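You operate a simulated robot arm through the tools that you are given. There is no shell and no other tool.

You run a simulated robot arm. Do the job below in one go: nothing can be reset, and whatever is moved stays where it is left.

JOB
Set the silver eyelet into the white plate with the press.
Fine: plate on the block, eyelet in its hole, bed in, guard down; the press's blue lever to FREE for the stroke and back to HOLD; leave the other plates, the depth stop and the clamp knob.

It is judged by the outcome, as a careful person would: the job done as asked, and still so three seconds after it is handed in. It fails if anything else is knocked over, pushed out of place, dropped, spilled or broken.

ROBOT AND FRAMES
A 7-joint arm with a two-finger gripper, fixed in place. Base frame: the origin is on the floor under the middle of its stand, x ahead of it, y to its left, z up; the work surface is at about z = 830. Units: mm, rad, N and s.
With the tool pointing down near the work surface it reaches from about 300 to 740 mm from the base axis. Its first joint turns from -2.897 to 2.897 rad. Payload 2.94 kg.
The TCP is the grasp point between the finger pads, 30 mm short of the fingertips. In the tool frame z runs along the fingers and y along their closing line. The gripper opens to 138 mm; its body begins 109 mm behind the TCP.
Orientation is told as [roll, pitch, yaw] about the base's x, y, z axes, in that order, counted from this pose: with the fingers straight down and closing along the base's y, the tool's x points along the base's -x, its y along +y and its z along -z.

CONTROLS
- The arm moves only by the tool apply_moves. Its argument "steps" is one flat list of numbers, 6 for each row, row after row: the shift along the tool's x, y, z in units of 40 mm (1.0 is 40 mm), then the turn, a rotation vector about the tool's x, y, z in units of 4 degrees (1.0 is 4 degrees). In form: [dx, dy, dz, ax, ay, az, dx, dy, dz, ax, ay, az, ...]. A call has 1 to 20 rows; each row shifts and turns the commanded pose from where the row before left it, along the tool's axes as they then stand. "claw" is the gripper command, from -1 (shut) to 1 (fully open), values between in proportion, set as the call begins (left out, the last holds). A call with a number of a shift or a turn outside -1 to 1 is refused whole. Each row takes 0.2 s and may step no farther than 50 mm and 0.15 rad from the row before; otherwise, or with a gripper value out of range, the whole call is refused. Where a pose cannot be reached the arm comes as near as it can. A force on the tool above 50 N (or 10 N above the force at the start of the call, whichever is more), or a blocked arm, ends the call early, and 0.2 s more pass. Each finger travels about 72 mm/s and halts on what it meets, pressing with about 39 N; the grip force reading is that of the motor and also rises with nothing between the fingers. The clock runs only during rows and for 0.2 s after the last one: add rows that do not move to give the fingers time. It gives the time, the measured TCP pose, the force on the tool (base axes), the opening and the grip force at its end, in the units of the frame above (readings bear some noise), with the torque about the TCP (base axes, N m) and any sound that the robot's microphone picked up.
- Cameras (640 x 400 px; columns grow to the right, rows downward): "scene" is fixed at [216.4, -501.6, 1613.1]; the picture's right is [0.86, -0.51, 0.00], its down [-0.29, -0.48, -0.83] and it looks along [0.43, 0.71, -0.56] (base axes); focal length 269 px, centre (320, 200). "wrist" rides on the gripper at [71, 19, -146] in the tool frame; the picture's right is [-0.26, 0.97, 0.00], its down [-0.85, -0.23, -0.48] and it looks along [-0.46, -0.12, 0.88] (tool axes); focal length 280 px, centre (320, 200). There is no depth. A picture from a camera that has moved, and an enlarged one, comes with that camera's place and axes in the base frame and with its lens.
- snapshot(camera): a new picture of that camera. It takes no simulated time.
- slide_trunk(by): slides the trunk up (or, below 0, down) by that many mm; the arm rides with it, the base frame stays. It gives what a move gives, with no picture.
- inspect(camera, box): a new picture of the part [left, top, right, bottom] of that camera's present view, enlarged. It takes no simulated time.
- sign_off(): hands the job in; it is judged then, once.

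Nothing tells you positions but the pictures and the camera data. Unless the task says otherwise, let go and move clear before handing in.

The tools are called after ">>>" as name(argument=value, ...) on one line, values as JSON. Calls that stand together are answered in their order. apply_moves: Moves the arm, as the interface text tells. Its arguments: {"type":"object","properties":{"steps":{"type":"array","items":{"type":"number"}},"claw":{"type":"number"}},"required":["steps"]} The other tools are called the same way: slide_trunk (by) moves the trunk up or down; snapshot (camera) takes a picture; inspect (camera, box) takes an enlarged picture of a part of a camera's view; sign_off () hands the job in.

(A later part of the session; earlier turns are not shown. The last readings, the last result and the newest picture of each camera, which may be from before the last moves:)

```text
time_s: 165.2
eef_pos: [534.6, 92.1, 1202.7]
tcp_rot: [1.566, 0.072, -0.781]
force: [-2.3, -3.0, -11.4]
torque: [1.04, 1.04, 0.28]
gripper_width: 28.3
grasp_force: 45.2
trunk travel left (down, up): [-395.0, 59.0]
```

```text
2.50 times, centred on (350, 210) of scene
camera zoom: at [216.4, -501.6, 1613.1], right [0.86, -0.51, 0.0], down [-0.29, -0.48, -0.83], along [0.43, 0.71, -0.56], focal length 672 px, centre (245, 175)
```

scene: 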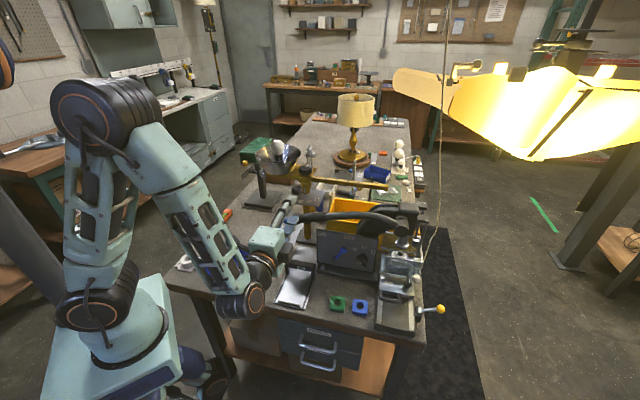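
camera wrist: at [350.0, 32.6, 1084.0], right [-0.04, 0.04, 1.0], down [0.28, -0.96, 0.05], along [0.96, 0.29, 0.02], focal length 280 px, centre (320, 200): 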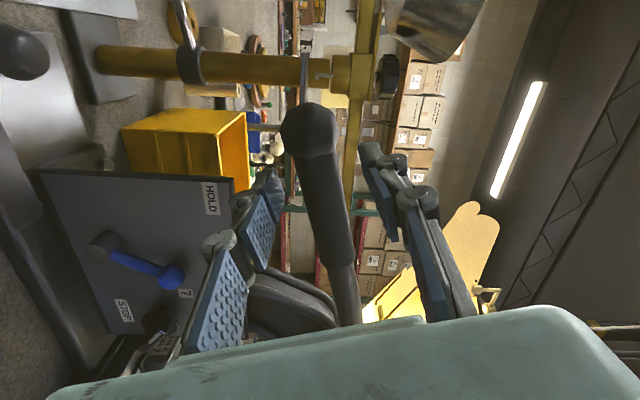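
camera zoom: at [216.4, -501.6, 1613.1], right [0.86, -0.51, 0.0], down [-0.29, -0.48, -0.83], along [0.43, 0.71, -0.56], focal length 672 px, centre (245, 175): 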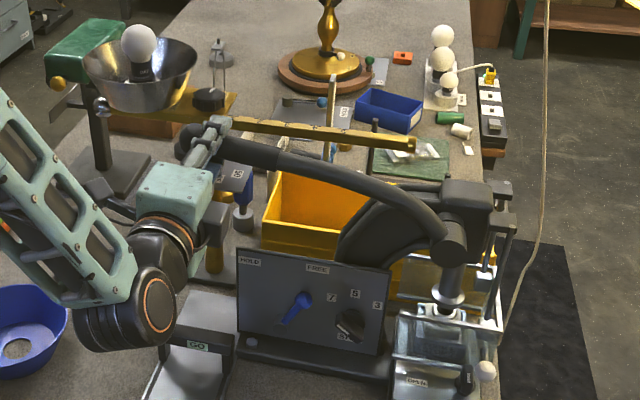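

The ram's pilot is entering the eyelet, well centred. I'll continue the stroke slowly.

>>> apply_moves(steps=[-0.059, 0.185, 0, 0, 0, 0.375, -0.059, 0.185, 0, 0, 0, 0.375, -0.059, 0.185, 0, 0, 0, 0.375, 0, 0, 0, 0, 0, 0])

>>> inspect(camera="scene", box=[385, 220, 435, 290])

>>> apply_moves(steps=[-0.059, 0.185, 0, 0, 0, 0.375, -0.059, 0.185, 0, 0, 0, 0.375, 0, 0, 0, 0, 0, 0])

>>> inspect(camera="scene", box=[385, 220, 435, 290])

```text
time_s: 166.2
eef_pos: [540.6, 85.6, 1224.2]
tcp_rot: [1.566, 0.151, -0.786]
force: [-6.8, -2.4, -9.8]
torque: [1.23, 0.87, 0.52]
gripper_width: 28.5
grasp_force: 44.7
trunk travel left (down, up): [-395.0, 59.0]
```

```text
5.71 times, centred on (410, 255) of scene
camera zoom: at [216.4, -501.6, 1613.1], right [0.86, -0.51, 0.0], down [-0.29, -0.48, -0.83], along [0.43, 0.71, -0.56], focal length 1535 px, centre (-194, -114)
```

zoom: 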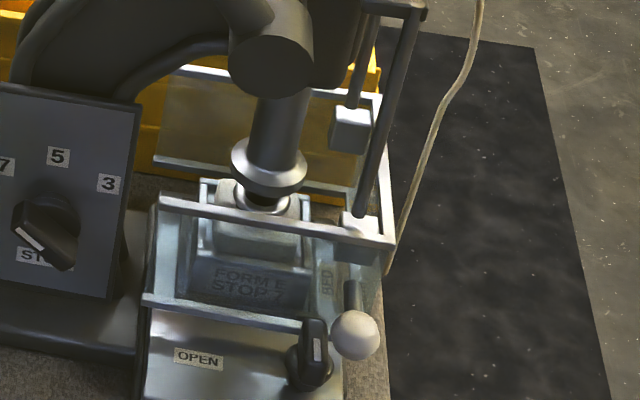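

```text
time_s: 167.0
eef_pos: [544.5, 81.1, 1238.6]
tcp_rot: [1.569, 0.202, -0.785]
force: [-6.6, 4.1, -6.7]
torque: [0.9, 1.15, -0.12]
gripper_width: 28.6
grasp_force: 44.9
trunk travel left (down, up): [-395.0, 59.0]
```

```text
5.71 times, centred on (410, 255) of scene
camera zoom: at [216.4, -501.6, 1613.1], right [0.86, -0.51, 0.0], down [-0.29, -0.48, -0.83], along [0.43, 0.71, -0.56], focal length 1535 px, centre (-194, -114)
```

zoom: 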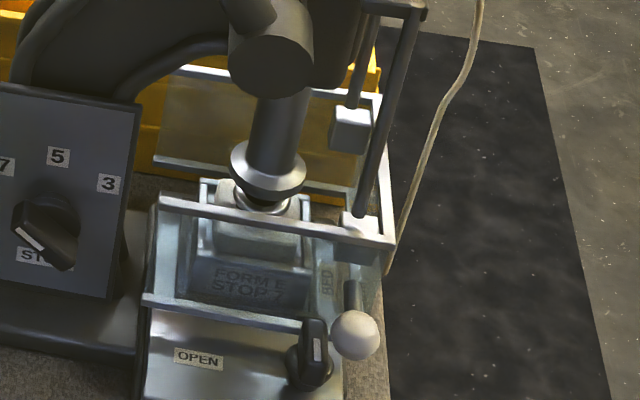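

>>> apply_moves(steps=[-0.059, 0.185, 0, 0, 0, 0.375, -0.059, 0.185, 0, 0, 0, 0.375, -0.059, 0.185, 0, 0, 0, 0.375, -0.059, 0.185, 0, 0, 0, 0.375, -0.059, 0.185, 0, 0, 0, 0.375, -0.059, 0.185, 0, 0, 0, 0.375, 0, 0, 0, 0, 0, 0])

>>> inspect(camera="scene", box=[385, 220, 435, 290])

>>> inspect(camera="scene", box=[260, 130, 440, 290])

```text
time_s: 168.6
eef_pos: [562.2, 62.7, 1278.6]
tcp_rot: [1.569, 0.357, -0.785]
force: [-3.8, 9.2, -3.6]
torque: [1.06, 0.9, 0.21]
gripper_width: 28.3
grasp_force: 45.3
trunk travel left (down, up): [-395.0, 59.0]
```

```text
5.71 times, centred on (410, 255) of scene
camera zoom: at [216.4, -501.6, 1613.1], right [0.86, -0.51, 0.0], down [-0.29, -0.48, -0.83], along [0.43, 0.71, -0.56], focal length 1535 px, centre (-194, -114)
```

zoom: 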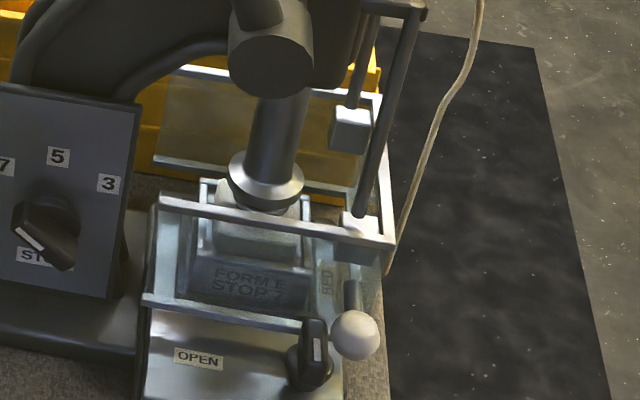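

```text
2.50 times, centred on (350, 210) of scene
camera zoom: at [216.4, -501.6, 1613.1], right [0.86, -0.51, 0.0], down [-0.29, -0.48, -0.83], along [0.43, 0.71, -0.56], focal length 672 px, centre (245, 175)
```

zoom: 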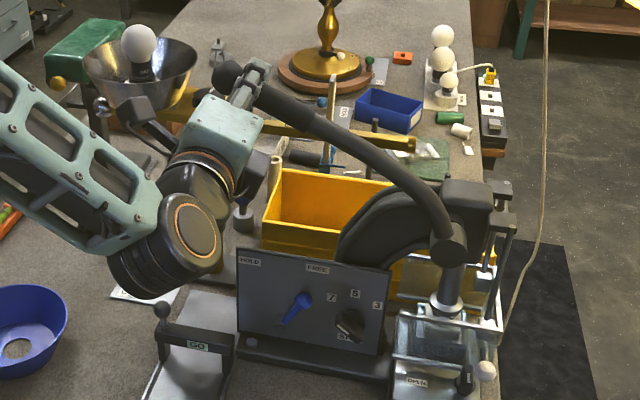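

>>> apply_moves(steps=[-0.02, 0.185, 0, 0, 0, 0.375, -0.05, 0.185, 0, 0, 0, 0.375, -0.05, 0.185, 0, 0, 0, 0.375, 0, 0, 0, 0, 0, 0])

>>> inspect(camera="scene", box=[385, 220, 435, 290])

>>> apply_moves(steps=[-0.05, 0.185, 0, 0, 0, 0.375, -0.05, 0.185, 0, 0, 0, 0.375, 0, 0, 0, 0, 0, 0])

>>> inspect(camera="scene", box=[385, 220, 435, 290])

```text
time_s: 169.6
eef_pos: [571.8, 54.2, 1296.4]
tcp_rot: [1.566, 0.436, -0.79]
force: [-0.8, 7.8, -5.3]
torque: [0.84, 0.87, -0.01]
gripper_width: 28.4
grasp_force: 45.2
trunk travel left (down, up): [-395.0, 59.0]
```

```text
5.71 times, centred on (410, 255) of scene
camera zoom: at [216.4, -501.6, 1613.1], right [0.86, -0.51, 0.0], down [-0.29, -0.48, -0.83], along [0.43, 0.71, -0.56], focal length 1535 px, centre (-194, -114)
```

zoom: 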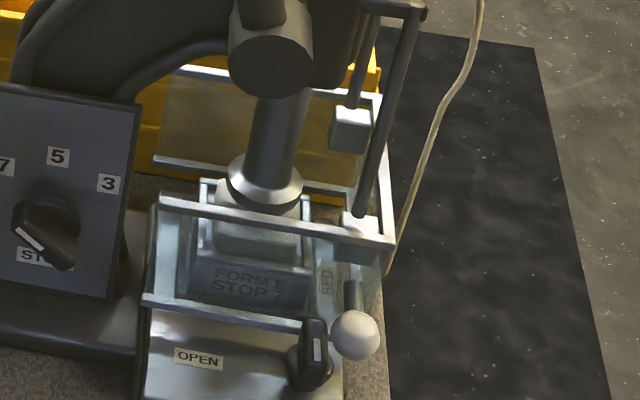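

```text
time_s: 170.4
eef_pos: [579.5, 46.6, 1308.2]
tcp_rot: [1.566, 0.491, -0.788]
force: [-3.1, 4.3, -7.2]
torque: [0.97, 0.99, 0.09]
gripper_width: 28.3
grasp_force: 45.1
trunk travel left (down, up): [-395.0, 59.0]
```

```text
5.71 times, centred on (410, 255) of scene
camera zoom: at [216.4, -501.6, 1613.1], right [0.86, -0.51, 0.0], down [-0.29, -0.48, -0.83], along [0.43, 0.71, -0.56], focal length 1535 px, centre (-194, -114)
```

zoom: 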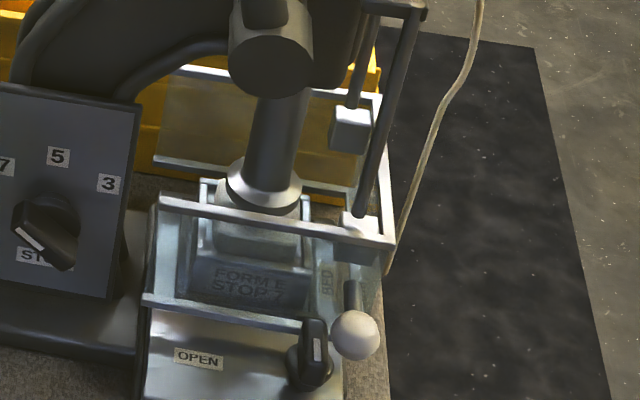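

>>> apply_moves(steps=[-0.05, 0.185, 0, 0, 0, 0.375, 0, 0, 0, 0, 0, 0])

>>> apply_moves(steps=[-0.05, 0.185, 0, 0, 0, 0.375, 0, 0, 0, 0, 0, 0])

>>> inspect(camera="scene", box=[385, 220, 435, 290])

>>> inspect(camera="scene", box=[260, 130, 440, 290])

```text
time_s: 171.0
eef_pos: [583.3, 42.9, 1312.3]
tcp_rot: [1.565, 0.517, -0.787]
force: [-6.3, 5.6, -9.9]
torque: [0.56, 0.9, -0.1]
gripper_width: 28.3
grasp_force: 45.3
trunk travel left (down, up): [-395.0, 59.0]
```

```text
time_s: 171.6
eef_pos: [586.5, 40.5, 1317.9]
tcp_rot: [1.563, 0.545, -0.788]
force: [-12.7, 4.4, -16.0]
torque: [0.9, 1.02, 0.13]
gripper_width: 28.0
grasp_force: 44.6
trunk travel left (down, up): [-395.0, 59.0]
```

```text
5.71 times, centred on (410, 255) of scene
camera zoom: at [216.4, -501.6, 1613.1], right [0.86, -0.51, 0.0], down [-0.29, -0.48, -0.83], along [0.43, 0.71, -0.56], focal length 1535 px, centre (-194, -114)
```

zoom: 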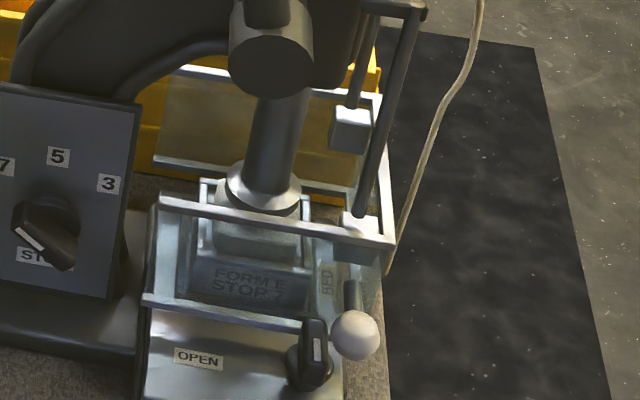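

```text
2.50 times, centred on (350, 210) of scene
camera zoom: at [216.4, -501.6, 1613.1], right [0.86, -0.51, 0.0], down [-0.29, -0.48, -0.83], along [0.43, 0.71, -0.56], focal length 672 px, centre (245, 175)
```

zoom: 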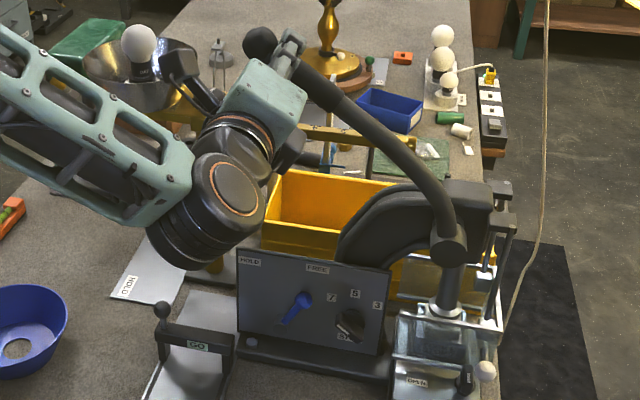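

Pressing has begun; resistance is rising to about 20 N. I'll continue in small steps to the depth stop.

>>> apply_moves(steps=[-0.03, 0.12, 0, 0, 0, 0.25, 0, 0, 0, 0, 0, 0])

>>> apply_moves(steps=[-0.03, 0.12, 0, 0, 0, 0.25, 0, 0, 0, 0, 0, 0])

>>> apply_moves(steps=[-0.03, 0.12, 0, 0, 0, 0.25, 0, 0, 0, 0, 0, 0])

>>> inspect(camera="scene", box=[385, 220, 435, 290])

```text
time_s: 172.2
eef_pos: [589.2, 36.0, 1320.6]
tcp_rot: [1.564, 0.563, -0.79]
force: [-11.4, 2.4, -19.8]
torque: [1.06, 0.91, 0.27]
gripper_width: 28.2
grasp_force: 45.3
trunk travel left (down, up): [-395.0, 59.0]
```

```text
time_s: 172.8
eef_pos: [591.9, 34.5, 1324.7]
tcp_rot: [1.563, 0.579, -0.787]
force: [-9.4, 2.2, -18.3]
torque: [0.63, 0.98, -0.1]
gripper_width: 28.3
grasp_force: 44.9
trunk travel left (down, up): [-395.0, 59.0]
```

```text
time_s: 173.4
eef_pos: [594.3, 32.2, 1328.6]
tcp_rot: [1.564, 0.598, -0.79]
force: [-8.9, 0.5, -18.8]
torque: [0.56, 0.94, -0.12]
gripper_width: 28.0
grasp_force: 44.8
trunk travel left (down, up): [-395.0, 59.0]
```

```text
5.71 times, centred on (410, 255) of scene
camera zoom: at [216.4, -501.6, 1613.1], right [0.86, -0.51, 0.0], down [-0.29, -0.48, -0.83], along [0.43, 0.71, -0.56], focal length 1535 px, centre (-194, -114)
```

zoom: 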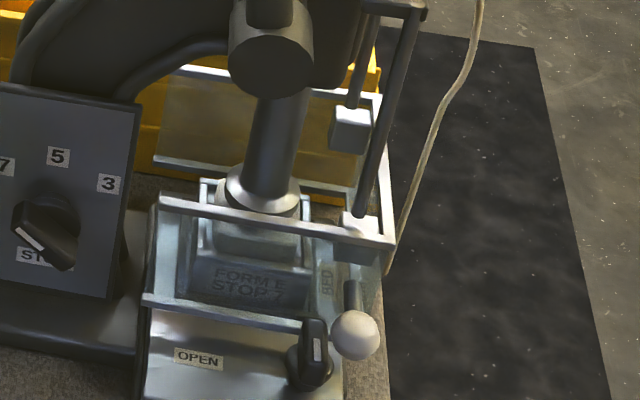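

>>> apply_moves(steps=[-0.03, 0.12, 0, 0, 0, 0.25, 0, 0, 0, 0, 0, 0])

>>> apply_moves(steps=[-0.03, 0.12, 0, 0, 0, 0.25, 0, 0, 0, 0, 0, 0])

>>> apply_moves(steps=[-0.03, 0.12, 0, 0, 0, 0.25, 0, 0, 0, 0, 0, 0])

>>> apply_moves(steps=[-0.03, 0.12, 0, 0, 0, 0.25, 0, 0, 0, 0, 0, 0])

>>> inspect(camera="scene", box=[385, 220, 435, 290])

```text
time_s: 174.0
eef_pos: [596.2, 29.6, 1331.1]
tcp_rot: [1.564, 0.614, -0.789]
force: [-12.7, -1.1, -19.4]
torque: [0.77, 0.97, 0.02]
gripper_width: 28.1
grasp_force: 44.6
trunk travel left (down, up): [-395.0, 59.0]
```

```text
time_s: 174.6
eef_pos: [599.4, 25.7, 1333.8]
tcp_rot: [1.563, 0.633, -0.788]
force: [-10.7, 0.2, -16.9]
torque: [0.61, 0.87, -0.04]
gripper_width: 28.0
grasp_force: 44.9
trunk travel left (down, up): [-395.0, 59.0]
```

```text
time_s: 175.2
eef_pos: [602.3, 24.3, 1336.8]
tcp_rot: [1.564, 0.649, -0.787]
force: [-11.6, 0.1, -20.0]
torque: [0.79, 0.92, 0.05]
gripper_width: 27.7
grasp_force: 44.9
trunk travel left (down, up): [-395.0, 59.0]
```

```text
time_s: 175.8
eef_pos: [604.2, 21.3, 1339.2]
tcp_rot: [1.561, 0.666, -0.787]
force: [-9.3, 2.5, -18.7]
torque: [0.8, 0.89, 0.08]
gripper_width: 28.0
grasp_force: 45.1
trunk travel left (down, up): [-395.0, 59.0]
```

```text
5.71 times, centred on (410, 255) of scene
camera zoom: at [216.4, -501.6, 1613.1], right [0.86, -0.51, 0.0], down [-0.29, -0.48, -0.83], along [0.43, 0.71, -0.56], focal length 1535 px, centre (-194, -114)
```

zoom: 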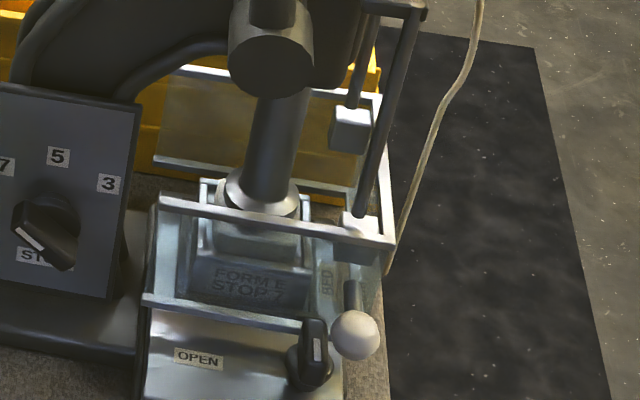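

>>> inspect(camera="scene", box=[395, 235, 425, 270])

>>> inspect(camera="scene", box=[260, 120, 440, 290])

>>> snapshot(camera="wrist")

```text
11.43 times, centred on (410, 252) of scene
camera zoom: at [216.4, -501.6, 1613.1], right [0.86, -0.51, 0.0], down [-0.29, -0.48, -0.83], along [0.43, 0.71, -0.56], focal length 3071 px, centre (-709, -400)
```

zoom: 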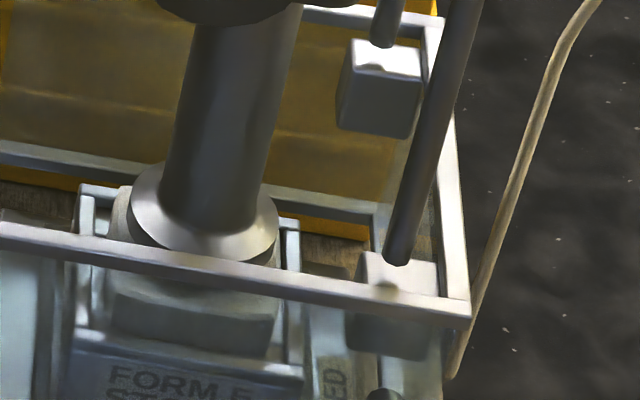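

```text
2.35 times, centred on (350, 205) of scene
camera zoom: at [216.4, -501.6, 1613.1], right [0.86, -0.51, 0.0], down [-0.29, -0.48, -0.83], along [0.43, 0.71, -0.56], focal length 632 px, centre (249, 188)
```

zoom: 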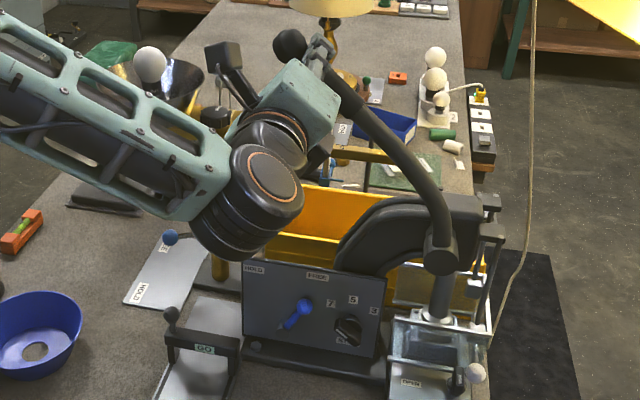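

```text
taken
camera wrist: at [471.6, -51.1, 1399.7], right [0.57, -0.56, 0.6], down [0.03, -0.71, -0.7], along [0.82, 0.42, -0.39], focal length 280 px, centre (320, 200)
```

wrist: 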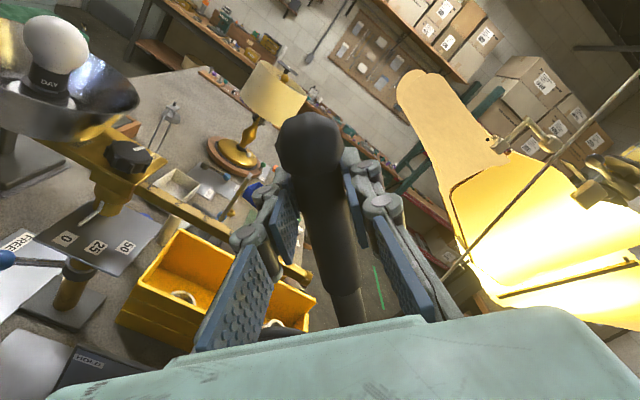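

>>> apply_moves(steps=[-0.03, 0.12, 0, 0, 0, 0.25, 0, 0, 0, 0, 0, 0])

>>> apply_moves(steps=[-0.03, 0.12, 0, 0, 0, 0.25, 0, 0, 0, 0, 0, 0])

>>> apply_moves(steps=[-0.03, 0.12, 0, 0, 0, 0.25, 0, 0, 0, 0, 0, 0])

>>> inspect(camera="scene", box=[395, 235, 425, 270])

```text
time_s: 176.4
eef_pos: [607.8, 17.4, 1342.3]
tcp_rot: [1.561, 0.686, -0.789]
force: [-10.8, 0.9, -20.1]
torque: [0.91, 0.7, 0.23]
gripper_width: 27.8
grasp_force: 44.7
trunk travel left (down, up): [-395.0, 59.0]
```

```text
time_s: 177.0
eef_pos: [611.2, 15.9, 1346.3]
tcp_rot: [1.562, 0.701, -0.792]
force: [-9.1, 2.5, -20.7]
torque: [0.71, 0.93, -0.04]
gripper_width: 28.0
grasp_force: 45.5
trunk travel left (down, up): [-395.0, 59.0]
```

```text
time_s: 177.6
eef_pos: [613.6, 14.1, 1348.7]
tcp_rot: [1.559, 0.718, -0.789]
force: [-11.8, 4.0, -23.9]
torque: [0.57, 0.77, 0.03]
gripper_width: 27.9
grasp_force: 44.1
trunk travel left (down, up): [-395.0, 59.0]
```

```text
11.43 times, centred on (410, 252) of scene
camera zoom: at [216.4, -501.6, 1613.1], right [0.86, -0.51, 0.0], down [-0.29, -0.48, -0.83], along [0.43, 0.71, -0.56], focal length 3071 px, centre (-709, -400)
```

zoom: 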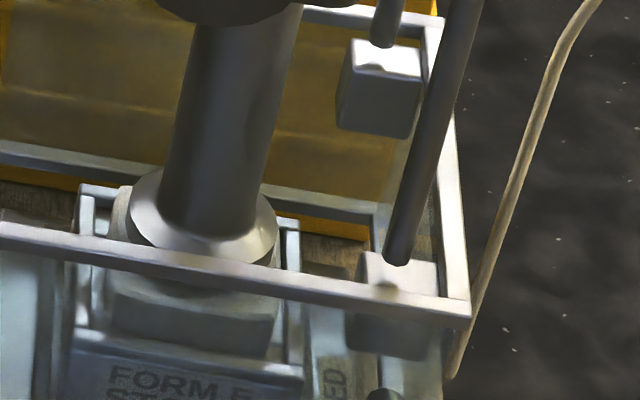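

>>> apply_moves(steps=[-0.03, 0.12, 0, 0, 0, 0.25, 0, 0, 0, 0, 0, 0])

>>> apply_moves(steps=[-0.03, 0.12, 0, 0, 0, 0.25, 0, 0, 0, 0, 0, 0])

>>> apply_moves(steps=[-0.03, 0.12, 0, 0, 0, 0.25, 0, 0, 0, 0, 0, 0])

>>> inspect(camera="scene", box=[395, 235, 425, 270])

>>> inspect(camera="scene", box=[260, 120, 440, 290])

```text
time_s: 178.2
eef_pos: [613.2, 13.1, 1348.9]
tcp_rot: [1.55, 0.737, -0.788]
force: [-27.1, 8.0, -35.6]
torque: [0.99, 0.42, 0.61]
gripper_width: 27.4
grasp_force: 45.0
trunk travel left (down, up): [-395.0, 59.0]
```

```text
time_s: 178.6
eef_pos: [612.5, 13.9, 1348.6]
tcp_rot: [1.54, 0.754, -0.787]
force: [-10.8, 3.9, -5.9]
torque: [-0.12, 0.42, -0.02]
gripper_width: 27.3
grasp_force: 44.7
trunk travel left (down, up): [-395.0, 59.0]
stopped in row 1: the force on the tool passed its limit at 59 N (the readings are from after the stop); the commanded pose is now the measured one
```

```text
time_s: 179.2
eef_pos: [613.2, 13.1, 1349.1]
tcp_rot: [1.533, 0.768, -0.788]
force: [-27.5, 12.3, -22.4]
torque: [0.18, -0.65, 0.8]
gripper_width: 27.3
grasp_force: 45.1
trunk travel left (down, up): [-395.0, 59.0]
```

```text
11.43 times, centred on (410, 252) of scene
camera zoom: at [216.4, -501.6, 1613.1], right [0.86, -0.51, 0.0], down [-0.29, -0.48, -0.83], along [0.43, 0.71, -0.56], focal length 3071 px, centre (-709, -400)
```

zoom: 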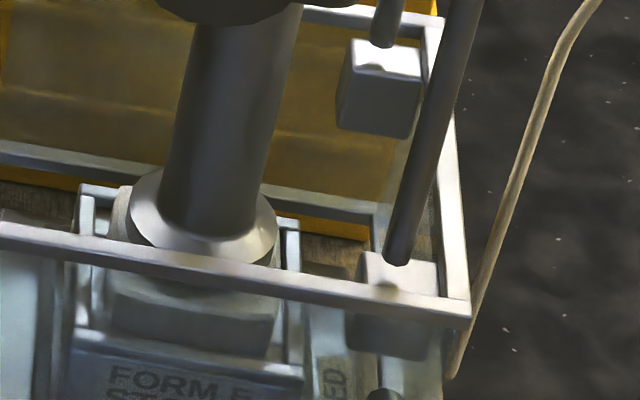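

```text
2.35 times, centred on (350, 205) of scene
camera zoom: at [216.4, -501.6, 1613.1], right [0.86, -0.51, 0.0], down [-0.29, -0.48, -0.83], along [0.43, 0.71, -0.56], focal length 632 px, centre (249, 188)
```

zoom: 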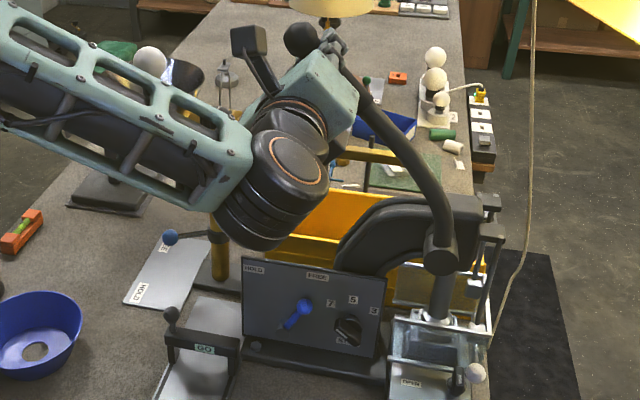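

The handle is against a firm stop (59 N with no further movement), so the stroke has reached the depth stop. Now I'll bring the handle back down along the same arc, unloading gently first.

>>> apply_moves(steps=[0.054, -0.1866, 0, -0.27, 0, -0.5, 0.054, -0.1866, 0, -0.27, 0, -0.5, 0.054, -0.1866, 0, 0, 0, -0.375, 0.054, -0.1866, 0, 0, 0, -0.375, 0, 0, 0, 0, 0, 0])

>>> inspect(camera="scene", box=[385, 220, 435, 290])

```text
time_s: 180.4
eef_pos: [599.7, 26.7, 1333.5]
tcp_rot: [1.577, 0.645, -0.792]
force: [-0.4, 3.9, -3.1]
torque: [0.59, 0.47, -0.08]
gripper_width: 27.9
grasp_force: 44.8
trunk travel left (down, up): [-395.0, 59.0]
```

```text
5.71 times, centred on (410, 255) of scene
camera zoom: at [216.4, -501.6, 1613.1], right [0.86, -0.51, 0.0], down [-0.29, -0.48, -0.83], along [0.43, 0.71, -0.56], focal length 1535 px, centre (-194, -114)
```

zoom: 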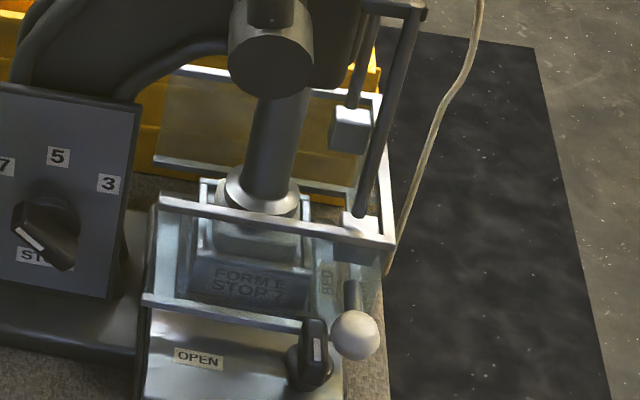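

>>> apply_moves(steps=[0.07, -0.249, 0, 0, 0, -0.5, 0.07, -0.249, 0, 0, 0, -0.5, 0.07, -0.249, 0, 0, 0, -0.5, 0.07, -0.249, 0, 0, 0, -0.5, 0.07, -0.249, 0, 0, 0, -0.5, 0.07, -0.249, 0, 0, 0, -0.5, 0.07, -0.249, 0, 0, 0, -0.5, 0, 0, 0, 0, 0, 0])

>>> inspect(camera="scene", box=[385, 220, 435, 290])

>>> inspect(camera="scene", box=[395, 235, 425, 270])

```text
time_s: 182.2
eef_pos: [565.3, 61.8, 1282.5]
tcp_rot: [1.573, 0.405, -0.799]
force: [5.4, -6.1, -15.5]
torque: [0.58, 0.83, -0.32]
gripper_width: 27.7
grasp_force: 45.8
trunk travel left (down, up): [-395.0, 59.0]
```

```text
5.71 times, centred on (410, 255) of scene
camera zoom: at [216.4, -501.6, 1613.1], right [0.86, -0.51, 0.0], down [-0.29, -0.48, -0.83], along [0.43, 0.71, -0.56], focal length 1535 px, centre (-194, -114)
```

zoom: 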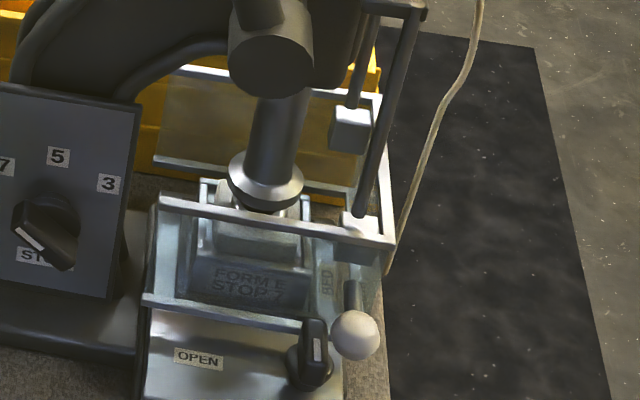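

```text
11.43 times, centred on (410, 252) of scene
camera zoom: at [216.4, -501.6, 1613.1], right [0.86, -0.51, 0.0], down [-0.29, -0.48, -0.83], along [0.43, 0.71, -0.56], focal length 3071 px, centre (-709, -400)
```

zoom: 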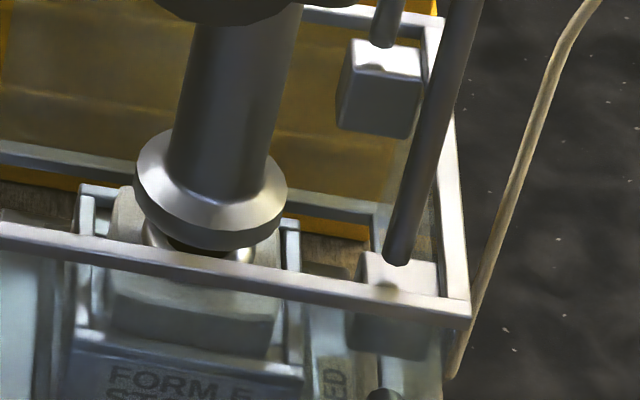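

>>> apply_moves(steps=[0.065, -0.249, 0, 0, 0, -0.5, 0.07, -0.249, 0, 0, 0, -0.5, 0.07, -0.249, 0, 0, 0, -0.5, 0.07, -0.249, 0, 0, 0, -0.5, 0.07, -0.249, 0, 0, 0, -0.5, 0.07, -0.249, 0, 0, 0, -0.5, 0.07, -0.249, 0, 0, 0, -0.5, 0.07, -0.249, 0, 0, 0, -0.5, 0.07, -0.249, 0, 0, 0, -0.5, 0.07, -0.249, 0, 0, 0, -0.5, 0, 0, 0, 0, 0, 0])

>>> inspect(camera="scene", box=[385, 220, 435, 290])

>>> inspect(camera="scene", box=[260, 120, 440, 290])

```text
time_s: 184.6
eef_pos: [532.2, 95.9, 1191.5]
tcp_rot: [1.573, 0.058, -0.806]
force: [11.6, -26.7, -16.4]
torque: [0.82, 0.6, 0.3]
gripper_width: 27.7
grasp_force: 45.0
trunk travel left (down, up): [-395.0, 59.0]
```

```text
5.71 times, centred on (410, 255) of scene
camera zoom: at [216.4, -501.6, 1613.1], right [0.86, -0.51, 0.0], down [-0.29, -0.48, -0.83], along [0.43, 0.71, -0.56], focal length 1535 px, centre (-194, -114)
```

zoom: 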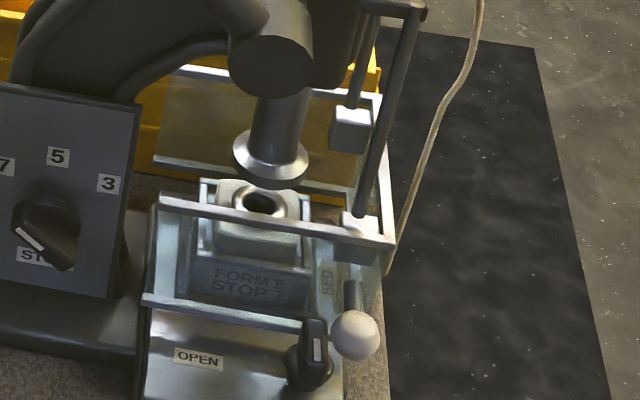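

```text
2.35 times, centred on (350, 205) of scene
camera zoom: at [216.4, -501.6, 1613.1], right [0.86, -0.51, 0.0], down [-0.29, -0.48, -0.83], along [0.43, 0.71, -0.56], focal length 632 px, centre (249, 188)
```

zoom: 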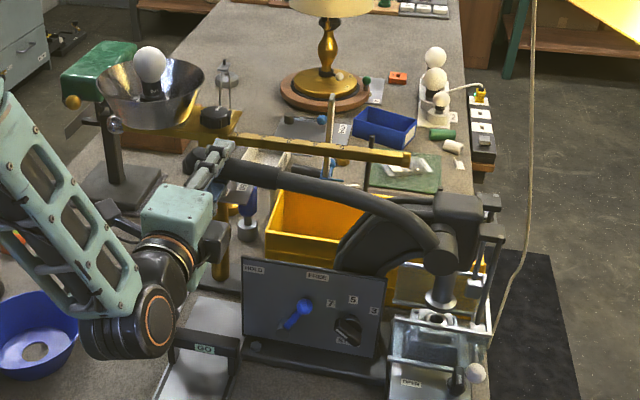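

The eyelet now sits down in the plate. I'll correct a sideways bias and bring the handle the rest of the way down.

>>> apply_moves(steps=[-0.15, 0, 0, 0, 0, 0, 0.055, -0.249, 0, 0, 0, -0.5, 0.055, -0.249, 0, 0, 0, -0.5, 0.055, -0.249, 0, 0, 0, -0.5, 0.055, -0.249, 0, 0, 0, -0.5, 0, 0, 0, 0, 0, 0])

>>> apply_moves(steps=[0.055, -0.249, 0, 0, 0, -0.5, 0.055, -0.249, 0, 0, 0, -0.5, 0.055, -0.249, 0, 0, 0, -0.5, 0, 0, 0, 0, 0, 0])

>>> inspect(camera="scene", box=[260, 120, 440, 290])

```text
time_s: 186.0
eef_pos: [524.5, 101.1, 1152.1]
tcp_rot: [1.581, -0.084, -0.796]
force: [-1.4, -18.3, -10.1]
torque: [0.97, 0.88, 0.24]
gripper_width: 27.9
grasp_force: 45.6
trunk travel left (down, up): [-395.0, 59.0]
```

```text
time_s: 187.0
eef_pos: [523.4, 103.7, 1122.3]
tcp_rot: [1.577, -0.189, -0.801]
force: [-5.4, -22.2, -8.2]
torque: [0.98, 0.72, 0.31]
gripper_width: 28.1
grasp_force: 44.7
trunk travel left (down, up): [-395.0, 59.0]
```

```text
2.35 times, centred on (350, 205) of scene
camera zoom: at [216.4, -501.6, 1613.1], right [0.86, -0.51, 0.0], down [-0.29, -0.48, -0.83], along [0.43, 0.71, -0.56], focal length 632 px, centre (249, 188)
```

zoom: 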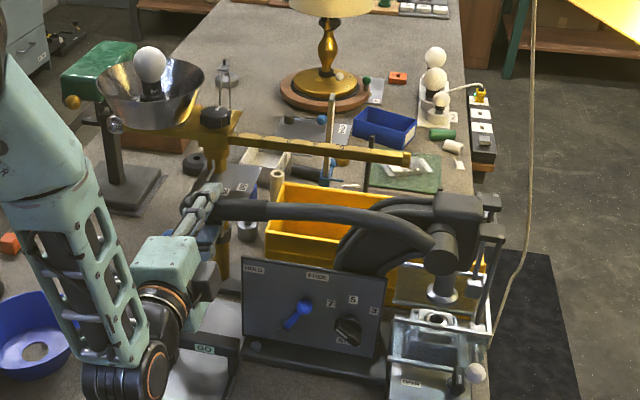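

>>> apply_moves(steps=[-0.05, 0, -0.12, 0, 0, 0, 0.05, -0.249, 0, 0, 0, -0.5, 0.05, -0.249, 0, 0, 0, -0.5, 0.05, -0.249, 0, 0, 0, -0.5, 0, 0, 0, 0, 0, 0])

>>> apply_moves(steps=[0.03, -0.15, 0, 0, 0, -0.3, 0, 0, 0, 0, 0, 0])

>>> inspect(camera="scene", box=[280, 180, 440, 290])

```text
time_s: 188.2
eef_pos: [523.0, 104.4, 1092.2]
tcp_rot: [1.577, -0.297, -0.792]
force: [7.4, 9.0, -7.0]
torque: [0.97, 0.71, 1.07]
gripper_width: 28.3
grasp_force: 45.6
trunk travel left (down, up): [-395.0, 59.0]
```

```text
time_s: 188.8
eef_pos: [523.9, 103.5, 1086.1]
tcp_rot: [1.581, -0.318, -0.795]
force: [2.1, 18.3, 2.2]
torque: [1.07, 0.95, 0.52]
gripper_width: 28.2
grasp_force: 44.8
trunk travel left (down, up): [-395.0, 59.0]
```

```text
3.64 times, centred on (360, 235) of scene
camera zoom: at [216.4, -501.6, 1613.1], right [0.86, -0.51, 0.0], down [-0.29, -0.48, -0.83], along [0.43, 0.71, -0.56], focal length 977 px, centre (174, 73)
```

zoom: 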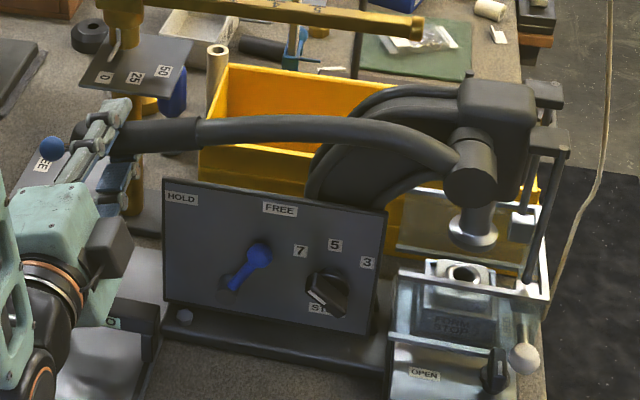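

The handle is back at rest. Let me check the eyelet before releasing.

>>> inspect(camera="scene", box=[395, 235, 425, 270])

>>> inspect(camera="scene", box=[385, 220, 435, 290])

>>> apply_moves(steps=[0, 0, 0, 0, 0, 0, 0, 0, 0, 0, 0, 0, 0, 0, 0, 0, 0, 0], claw=-0.2)

>>> inspect(camera="wrist", box=[220, 90, 420, 290])

```text
11.43 times, centred on (410, 252) of scene
camera zoom: at [216.4, -501.6, 1613.1], right [0.86, -0.51, 0.0], down [-0.29, -0.48, -0.83], along [0.43, 0.71, -0.56], focal length 3071 px, centre (-709, -400)
```

zoom: 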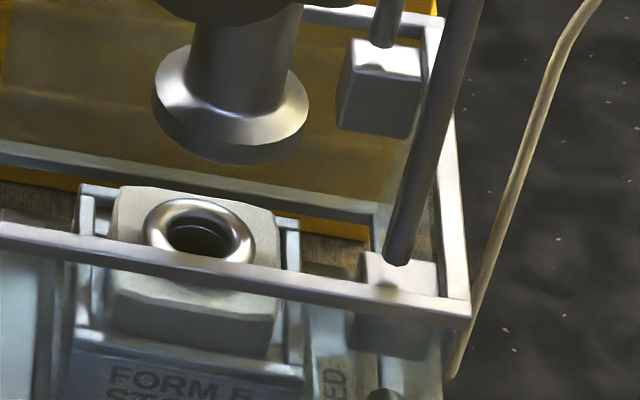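

```text
5.71 times, centred on (410, 255) of scene
camera zoom: at [216.4, -501.6, 1613.1], right [0.86, -0.51, 0.0], down [-0.29, -0.48, -0.83], along [0.43, 0.71, -0.56], focal length 1535 px, centre (-194, -114)
```

zoom: 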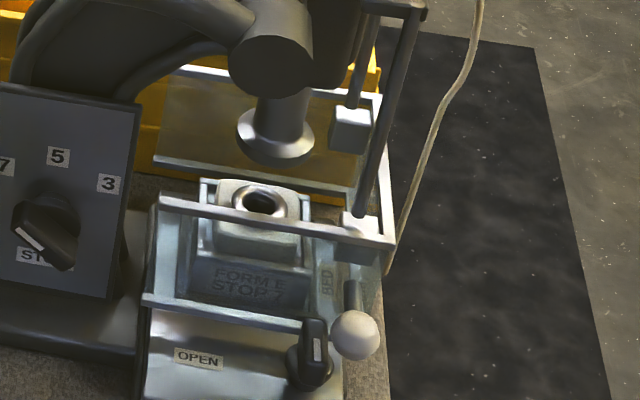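

```text
time_s: 189.6
eef_pos: [523.9, 99.7, 1086.8]
tcp_rot: [1.578, -0.316, -0.799]
force: [0.1, -0.4, -0.4]
torque: [0.01, -0.01, 0.02]
gripper_width: 55.3
grasp_force: 0.1
trunk travel left (down, up): [-395.0, 59.0]
```

```text
2.00 times, centred on (320, 190) of wrist
camera zoom: at [368.3, 50.6, 1080.8], right [-0.04, 0.03, 1.0], down [0.27, -0.96, 0.04], along [0.96, 0.27, 0.03], focal length 561 px, centre (320, 220)
```

zoom: 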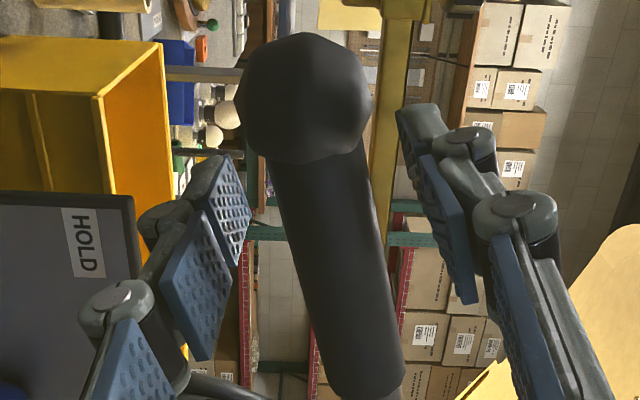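

The eyelet's flange now sits flush on the white plate, and the handle rests where it was. I'll back out, unroll the tool, shut the fingers and go to the right-hand side of the blue lever to push it back to HOLD.

>>> apply_moves(steps=[0, 0, -0.5, 0, 0, 0, 0, 0, -0.9, 0, 0, 0, 0, 0, -0.9, 0, 0, 0, 0, 0, -0.9, 0, 0, 0, 0, 0, 0, 0, 0, 0.9, 0, 0, 0, 0, 0, 0.9, 0, 0, 0, 0, 0, 0.9, 0, 0, 0, 0, 0, 0.9, 0, 0, 0, 0, 0, 0.9, 0, 0, 0, 0, 0, 0])

>>> snapshot(camera="wrist")

>>> inspect(camera="scene", box=[230, 160, 440, 310])

```text
time_s: 191.8
eef_pos: [433.1, 11.2, 1085.4]
tcp_rot: [1.579, -0.002, -0.794]
force: [-0.2, -0.3, 0.7]
torque: [-0.01, -0.02, 0.03]
gripper_width: 55.2
grasp_force: 0.0
trunk travel left (down, up): [-395.0, 59.0]
```

```text
taken
camera wrist: at [278.4, -40.3, 1103.3], right [0.18, -0.19, 0.97], down [0.25, -0.94, -0.23], along [0.95, 0.29, -0.12], focal length 280 px, centre (320, 200)
```

wrist: 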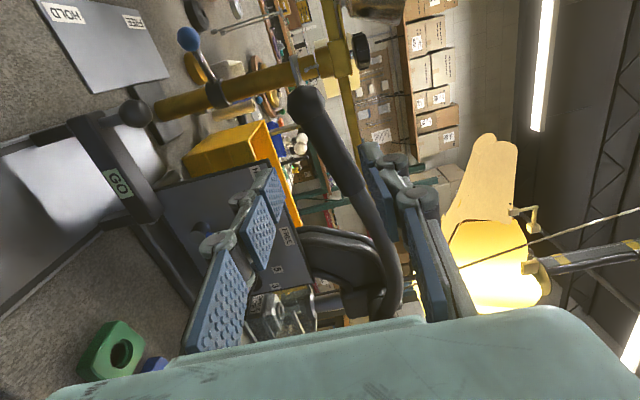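

```text
2.67 times, centred on (335, 235) of scene
camera zoom: at [216.4, -501.6, 1613.1], right [0.86, -0.51, 0.0], down [-0.29, -0.48, -0.83], along [0.43, 0.71, -0.56], focal length 716 px, centre (280, 107)
```

zoom: 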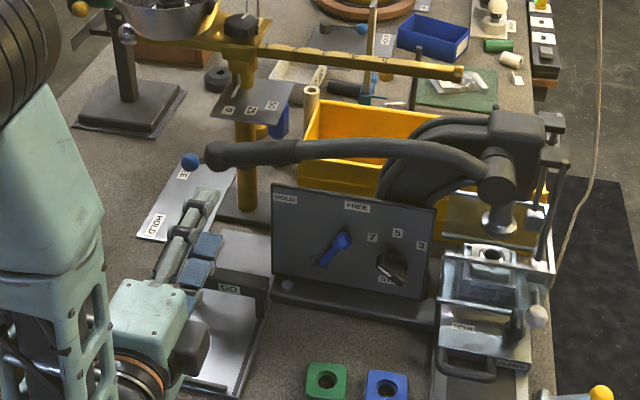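

>>> apply_moves(steps=[-0.768, -0.637, 0, 0, 0, 0, -0.768, -0.637, 0, 0, 0, 0, -0.768, -0.637, 0, 0, 0, 0, -0.768, -0.637, 0, 0, 0, 0, -0.768, -0.637, 0, 0, 0, 0, 0, 0, 0.6, 0, 0, 0, 0, 0, 0.6, 0, 0, 0, 0, 0, 0, 0, 0, 0], claw=-1)

>>> snapshot(camera="wrist")

>>> inspect(camera="wrist", box=[200, 80, 400, 260])

>>> inspect(camera="scene", box=[300, 200, 440, 310])

```text
time_s: 193.6
eef_pos: [573.1, -63.9, 960.4]
tcp_rot: [1.577, -0.002, -0.796]
force: [-0.8, -1.5, -0.4]
torque: [0.0, 0.01, 0.01]
gripper_width: 0.0
grasp_force: 27.9
trunk travel left (down, up): [-395.0, 59.0]
```

```text
taken
camera wrist: at [419.7, -114.8, 978.4], right [0.18, -0.19, 0.97], down [0.25, -0.94, -0.23], along [0.95, 0.29, -0.12], focal length 280 px, centre (320, 200)
```

wrist: 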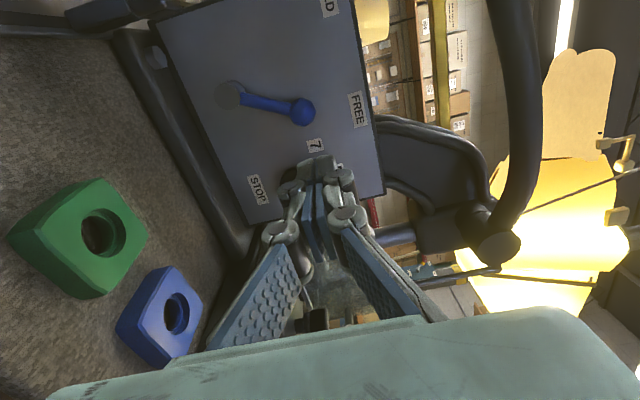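

```text
2.22 times, centred on (300, 170) of wrist
camera zoom: at [419.7, -114.8, 978.4], right [0.18, -0.19, 0.97], down [0.25, -0.94, -0.23], along [0.95, 0.29, -0.12], focal length 623 px, centre (364, 267)
```

zoom: 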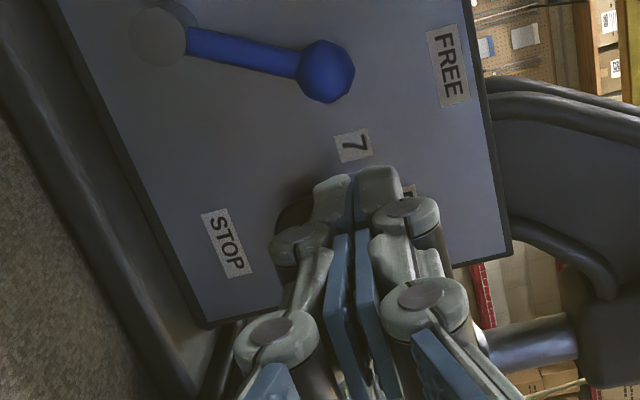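

```text
3.64 times, centred on (370, 255) of scene
camera zoom: at [216.4, -501.6, 1613.1], right [0.86, -0.51, 0.0], down [-0.29, -0.48, -0.83], along [0.43, 0.71, -0.56], focal length 977 px, centre (138, 0)
```

zoom: 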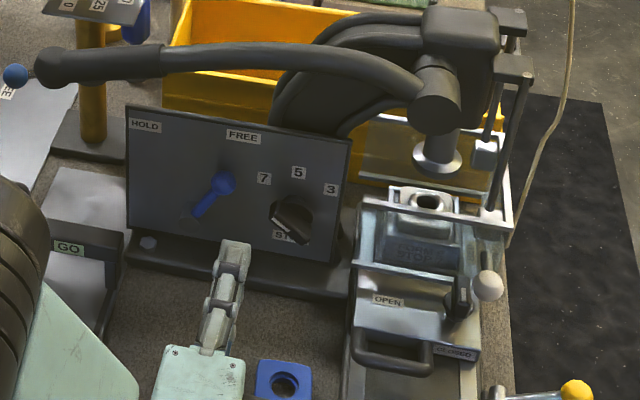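

>>> apply_moves(steps=[0.06, 0.25, 0, 0, 0, 0, 0, 0, 0.8, 0, 0, 0, 0, 0, 0.7, 0, 0, 0, 0, 0, 0, 0, 0, 0])

>>> inspect(camera="wrist", box=[200, 80, 400, 260])

>>> inspect(camera="scene", box=[325, 220, 385, 270])

```text
time_s: 194.6
eef_pos: [616.5, -18.4, 970.7]
tcp_rot: [1.577, -0.002, -0.797]
force: [-0.2, 0.6, 0.2]
torque: [0.06, -0.01, -0.01]
gripper_width: 0.1
grasp_force: 28.7
trunk travel left (down, up): [-395.0, 59.0]
```

```text
2.22 times, centred on (300, 170) of wrist
camera zoom: at [462.3, -70.2, 987.3], right [0.18, -0.19, 0.97], down [0.25, -0.94, -0.23], along [0.95, 0.29, -0.12], focal length 623 px, centre (364, 267)
```

zoom: 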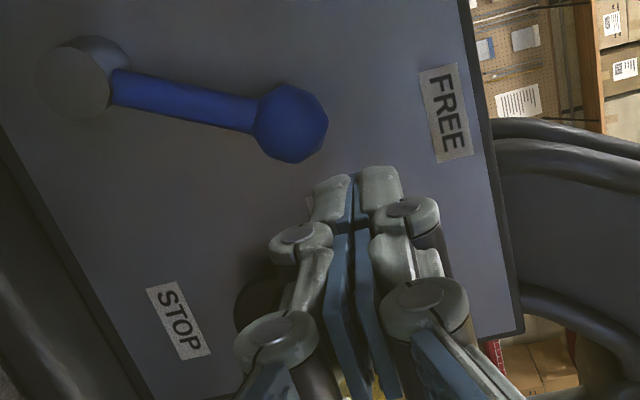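

```text
8.00 times, centred on (355, 245) of scene
camera zoom: at [216.4, -501.6, 1613.1], right [0.86, -0.51, 0.0], down [-0.29, -0.48, -0.83], along [0.43, 0.71, -0.56], focal length 2149 px, centre (40, -160)
```

zoom: 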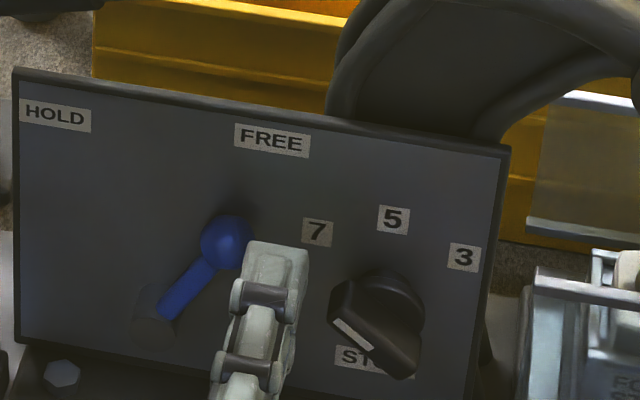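

>>> apply_moves(steps=[0, 0, 0.3, 0, 0, 0, 0, 0, 0.2, 0, 0, 0, 0, 0, 0, 0, 0, 0])

>>> inspect(camera="wrist", box=[200, 80, 400, 260])

>>> inspect(camera="scene", box=[325, 220, 385, 270])

```text
time_s: 195.4
eef_pos: [629.7, -5.1, 969.8]
tcp_rot: [1.577, -0.002, -0.795]
force: [0.1, 0.2, 1.1]
torque: [0.0, -0.03, 0.01]
gripper_width: 0.0
grasp_force: 28.9
trunk travel left (down, up): [-395.0, 59.0]
```

```text
2.22 times, centred on (300, 170) of wrist
camera zoom: at [475.6, -56.7, 986.9], right [0.18, -0.19, 0.97], down [0.26, -0.94, -0.23], along [0.95, 0.29, -0.12], focal length 623 px, centre (364, 267)
```

zoom: 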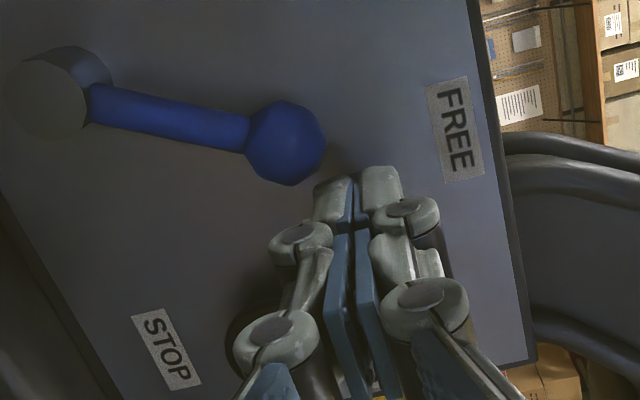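

```text
8.00 times, centred on (355, 245) of scene
camera zoom: at [216.4, -501.6, 1613.1], right [0.86, -0.51, 0.0], down [-0.29, -0.48, -0.83], along [0.43, 0.71, -0.56], focal length 2149 px, centre (40, -160)
```

zoom: 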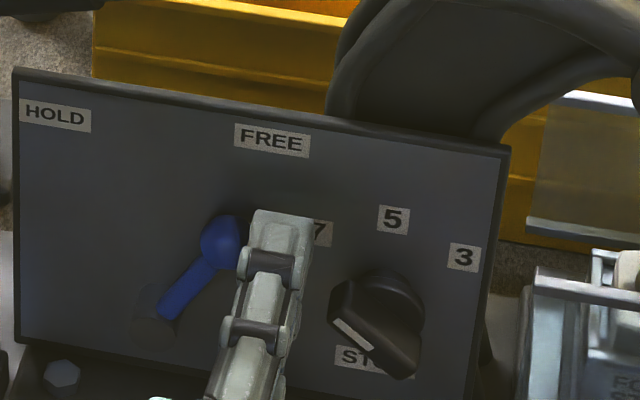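

The fingers are just to the right of the ball, clear of the dial. I'll push the ball left toward HOLD in stages.

>>> apply_moves(steps=[0.12, 0, 0, 0, 0, 0, 0.12, -0.08, 0, 0, 0, 0, 0.12, -0.1, 0, 0, 0, 0, 0, 0, 0, 0, 0, 0])

>>> inspect(camera="wrist", box=[200, 80, 400, 260])

>>> inspect(camera="scene", box=[325, 220, 385, 270])

```text
time_s: 196.4
eef_pos: [617.3, 0.2, 963.9]
tcp_rot: [1.578, -0.002, -0.797]
force: [-3.0, -12.1, 4.6]
torque: [0.26, -0.23, -0.2]
gripper_width: 0.0
grasp_force: 28.7
trunk travel left (down, up): [-395.0, 59.0]
```

```text
2.22 times, centred on (300, 170) of wrist
camera zoom: at [463.9, -50.5, 980.6], right [0.18, -0.19, 0.97], down [0.25, -0.94, -0.23], along [0.95, 0.29, -0.12], focal length 623 px, centre (364, 267)
```

zoom: 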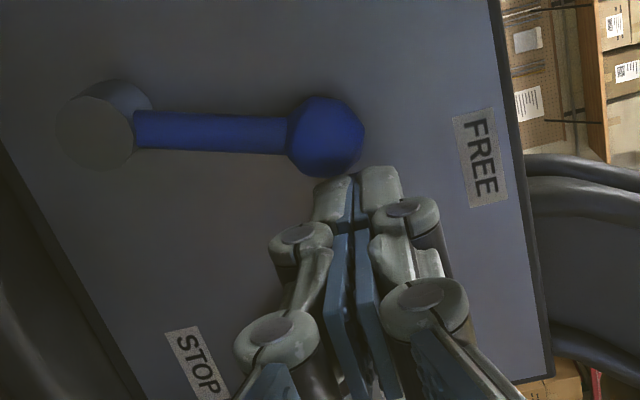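

```text
8.00 times, centred on (355, 245) of scene
camera zoom: at [216.4, -501.6, 1613.1], right [0.86, -0.51, 0.0], down [-0.29, -0.48, -0.83], along [0.43, 0.71, -0.56], focal length 2149 px, centre (40, -160)
```

zoom: 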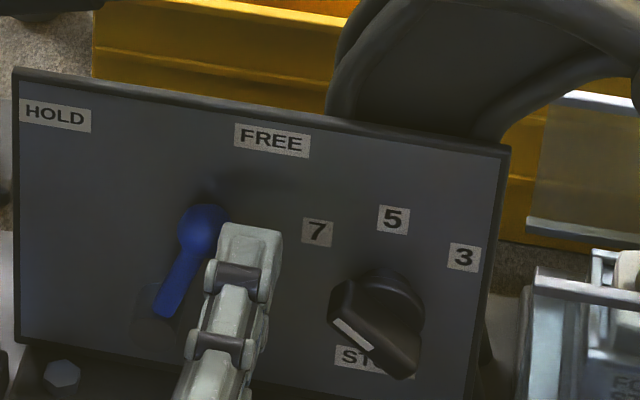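

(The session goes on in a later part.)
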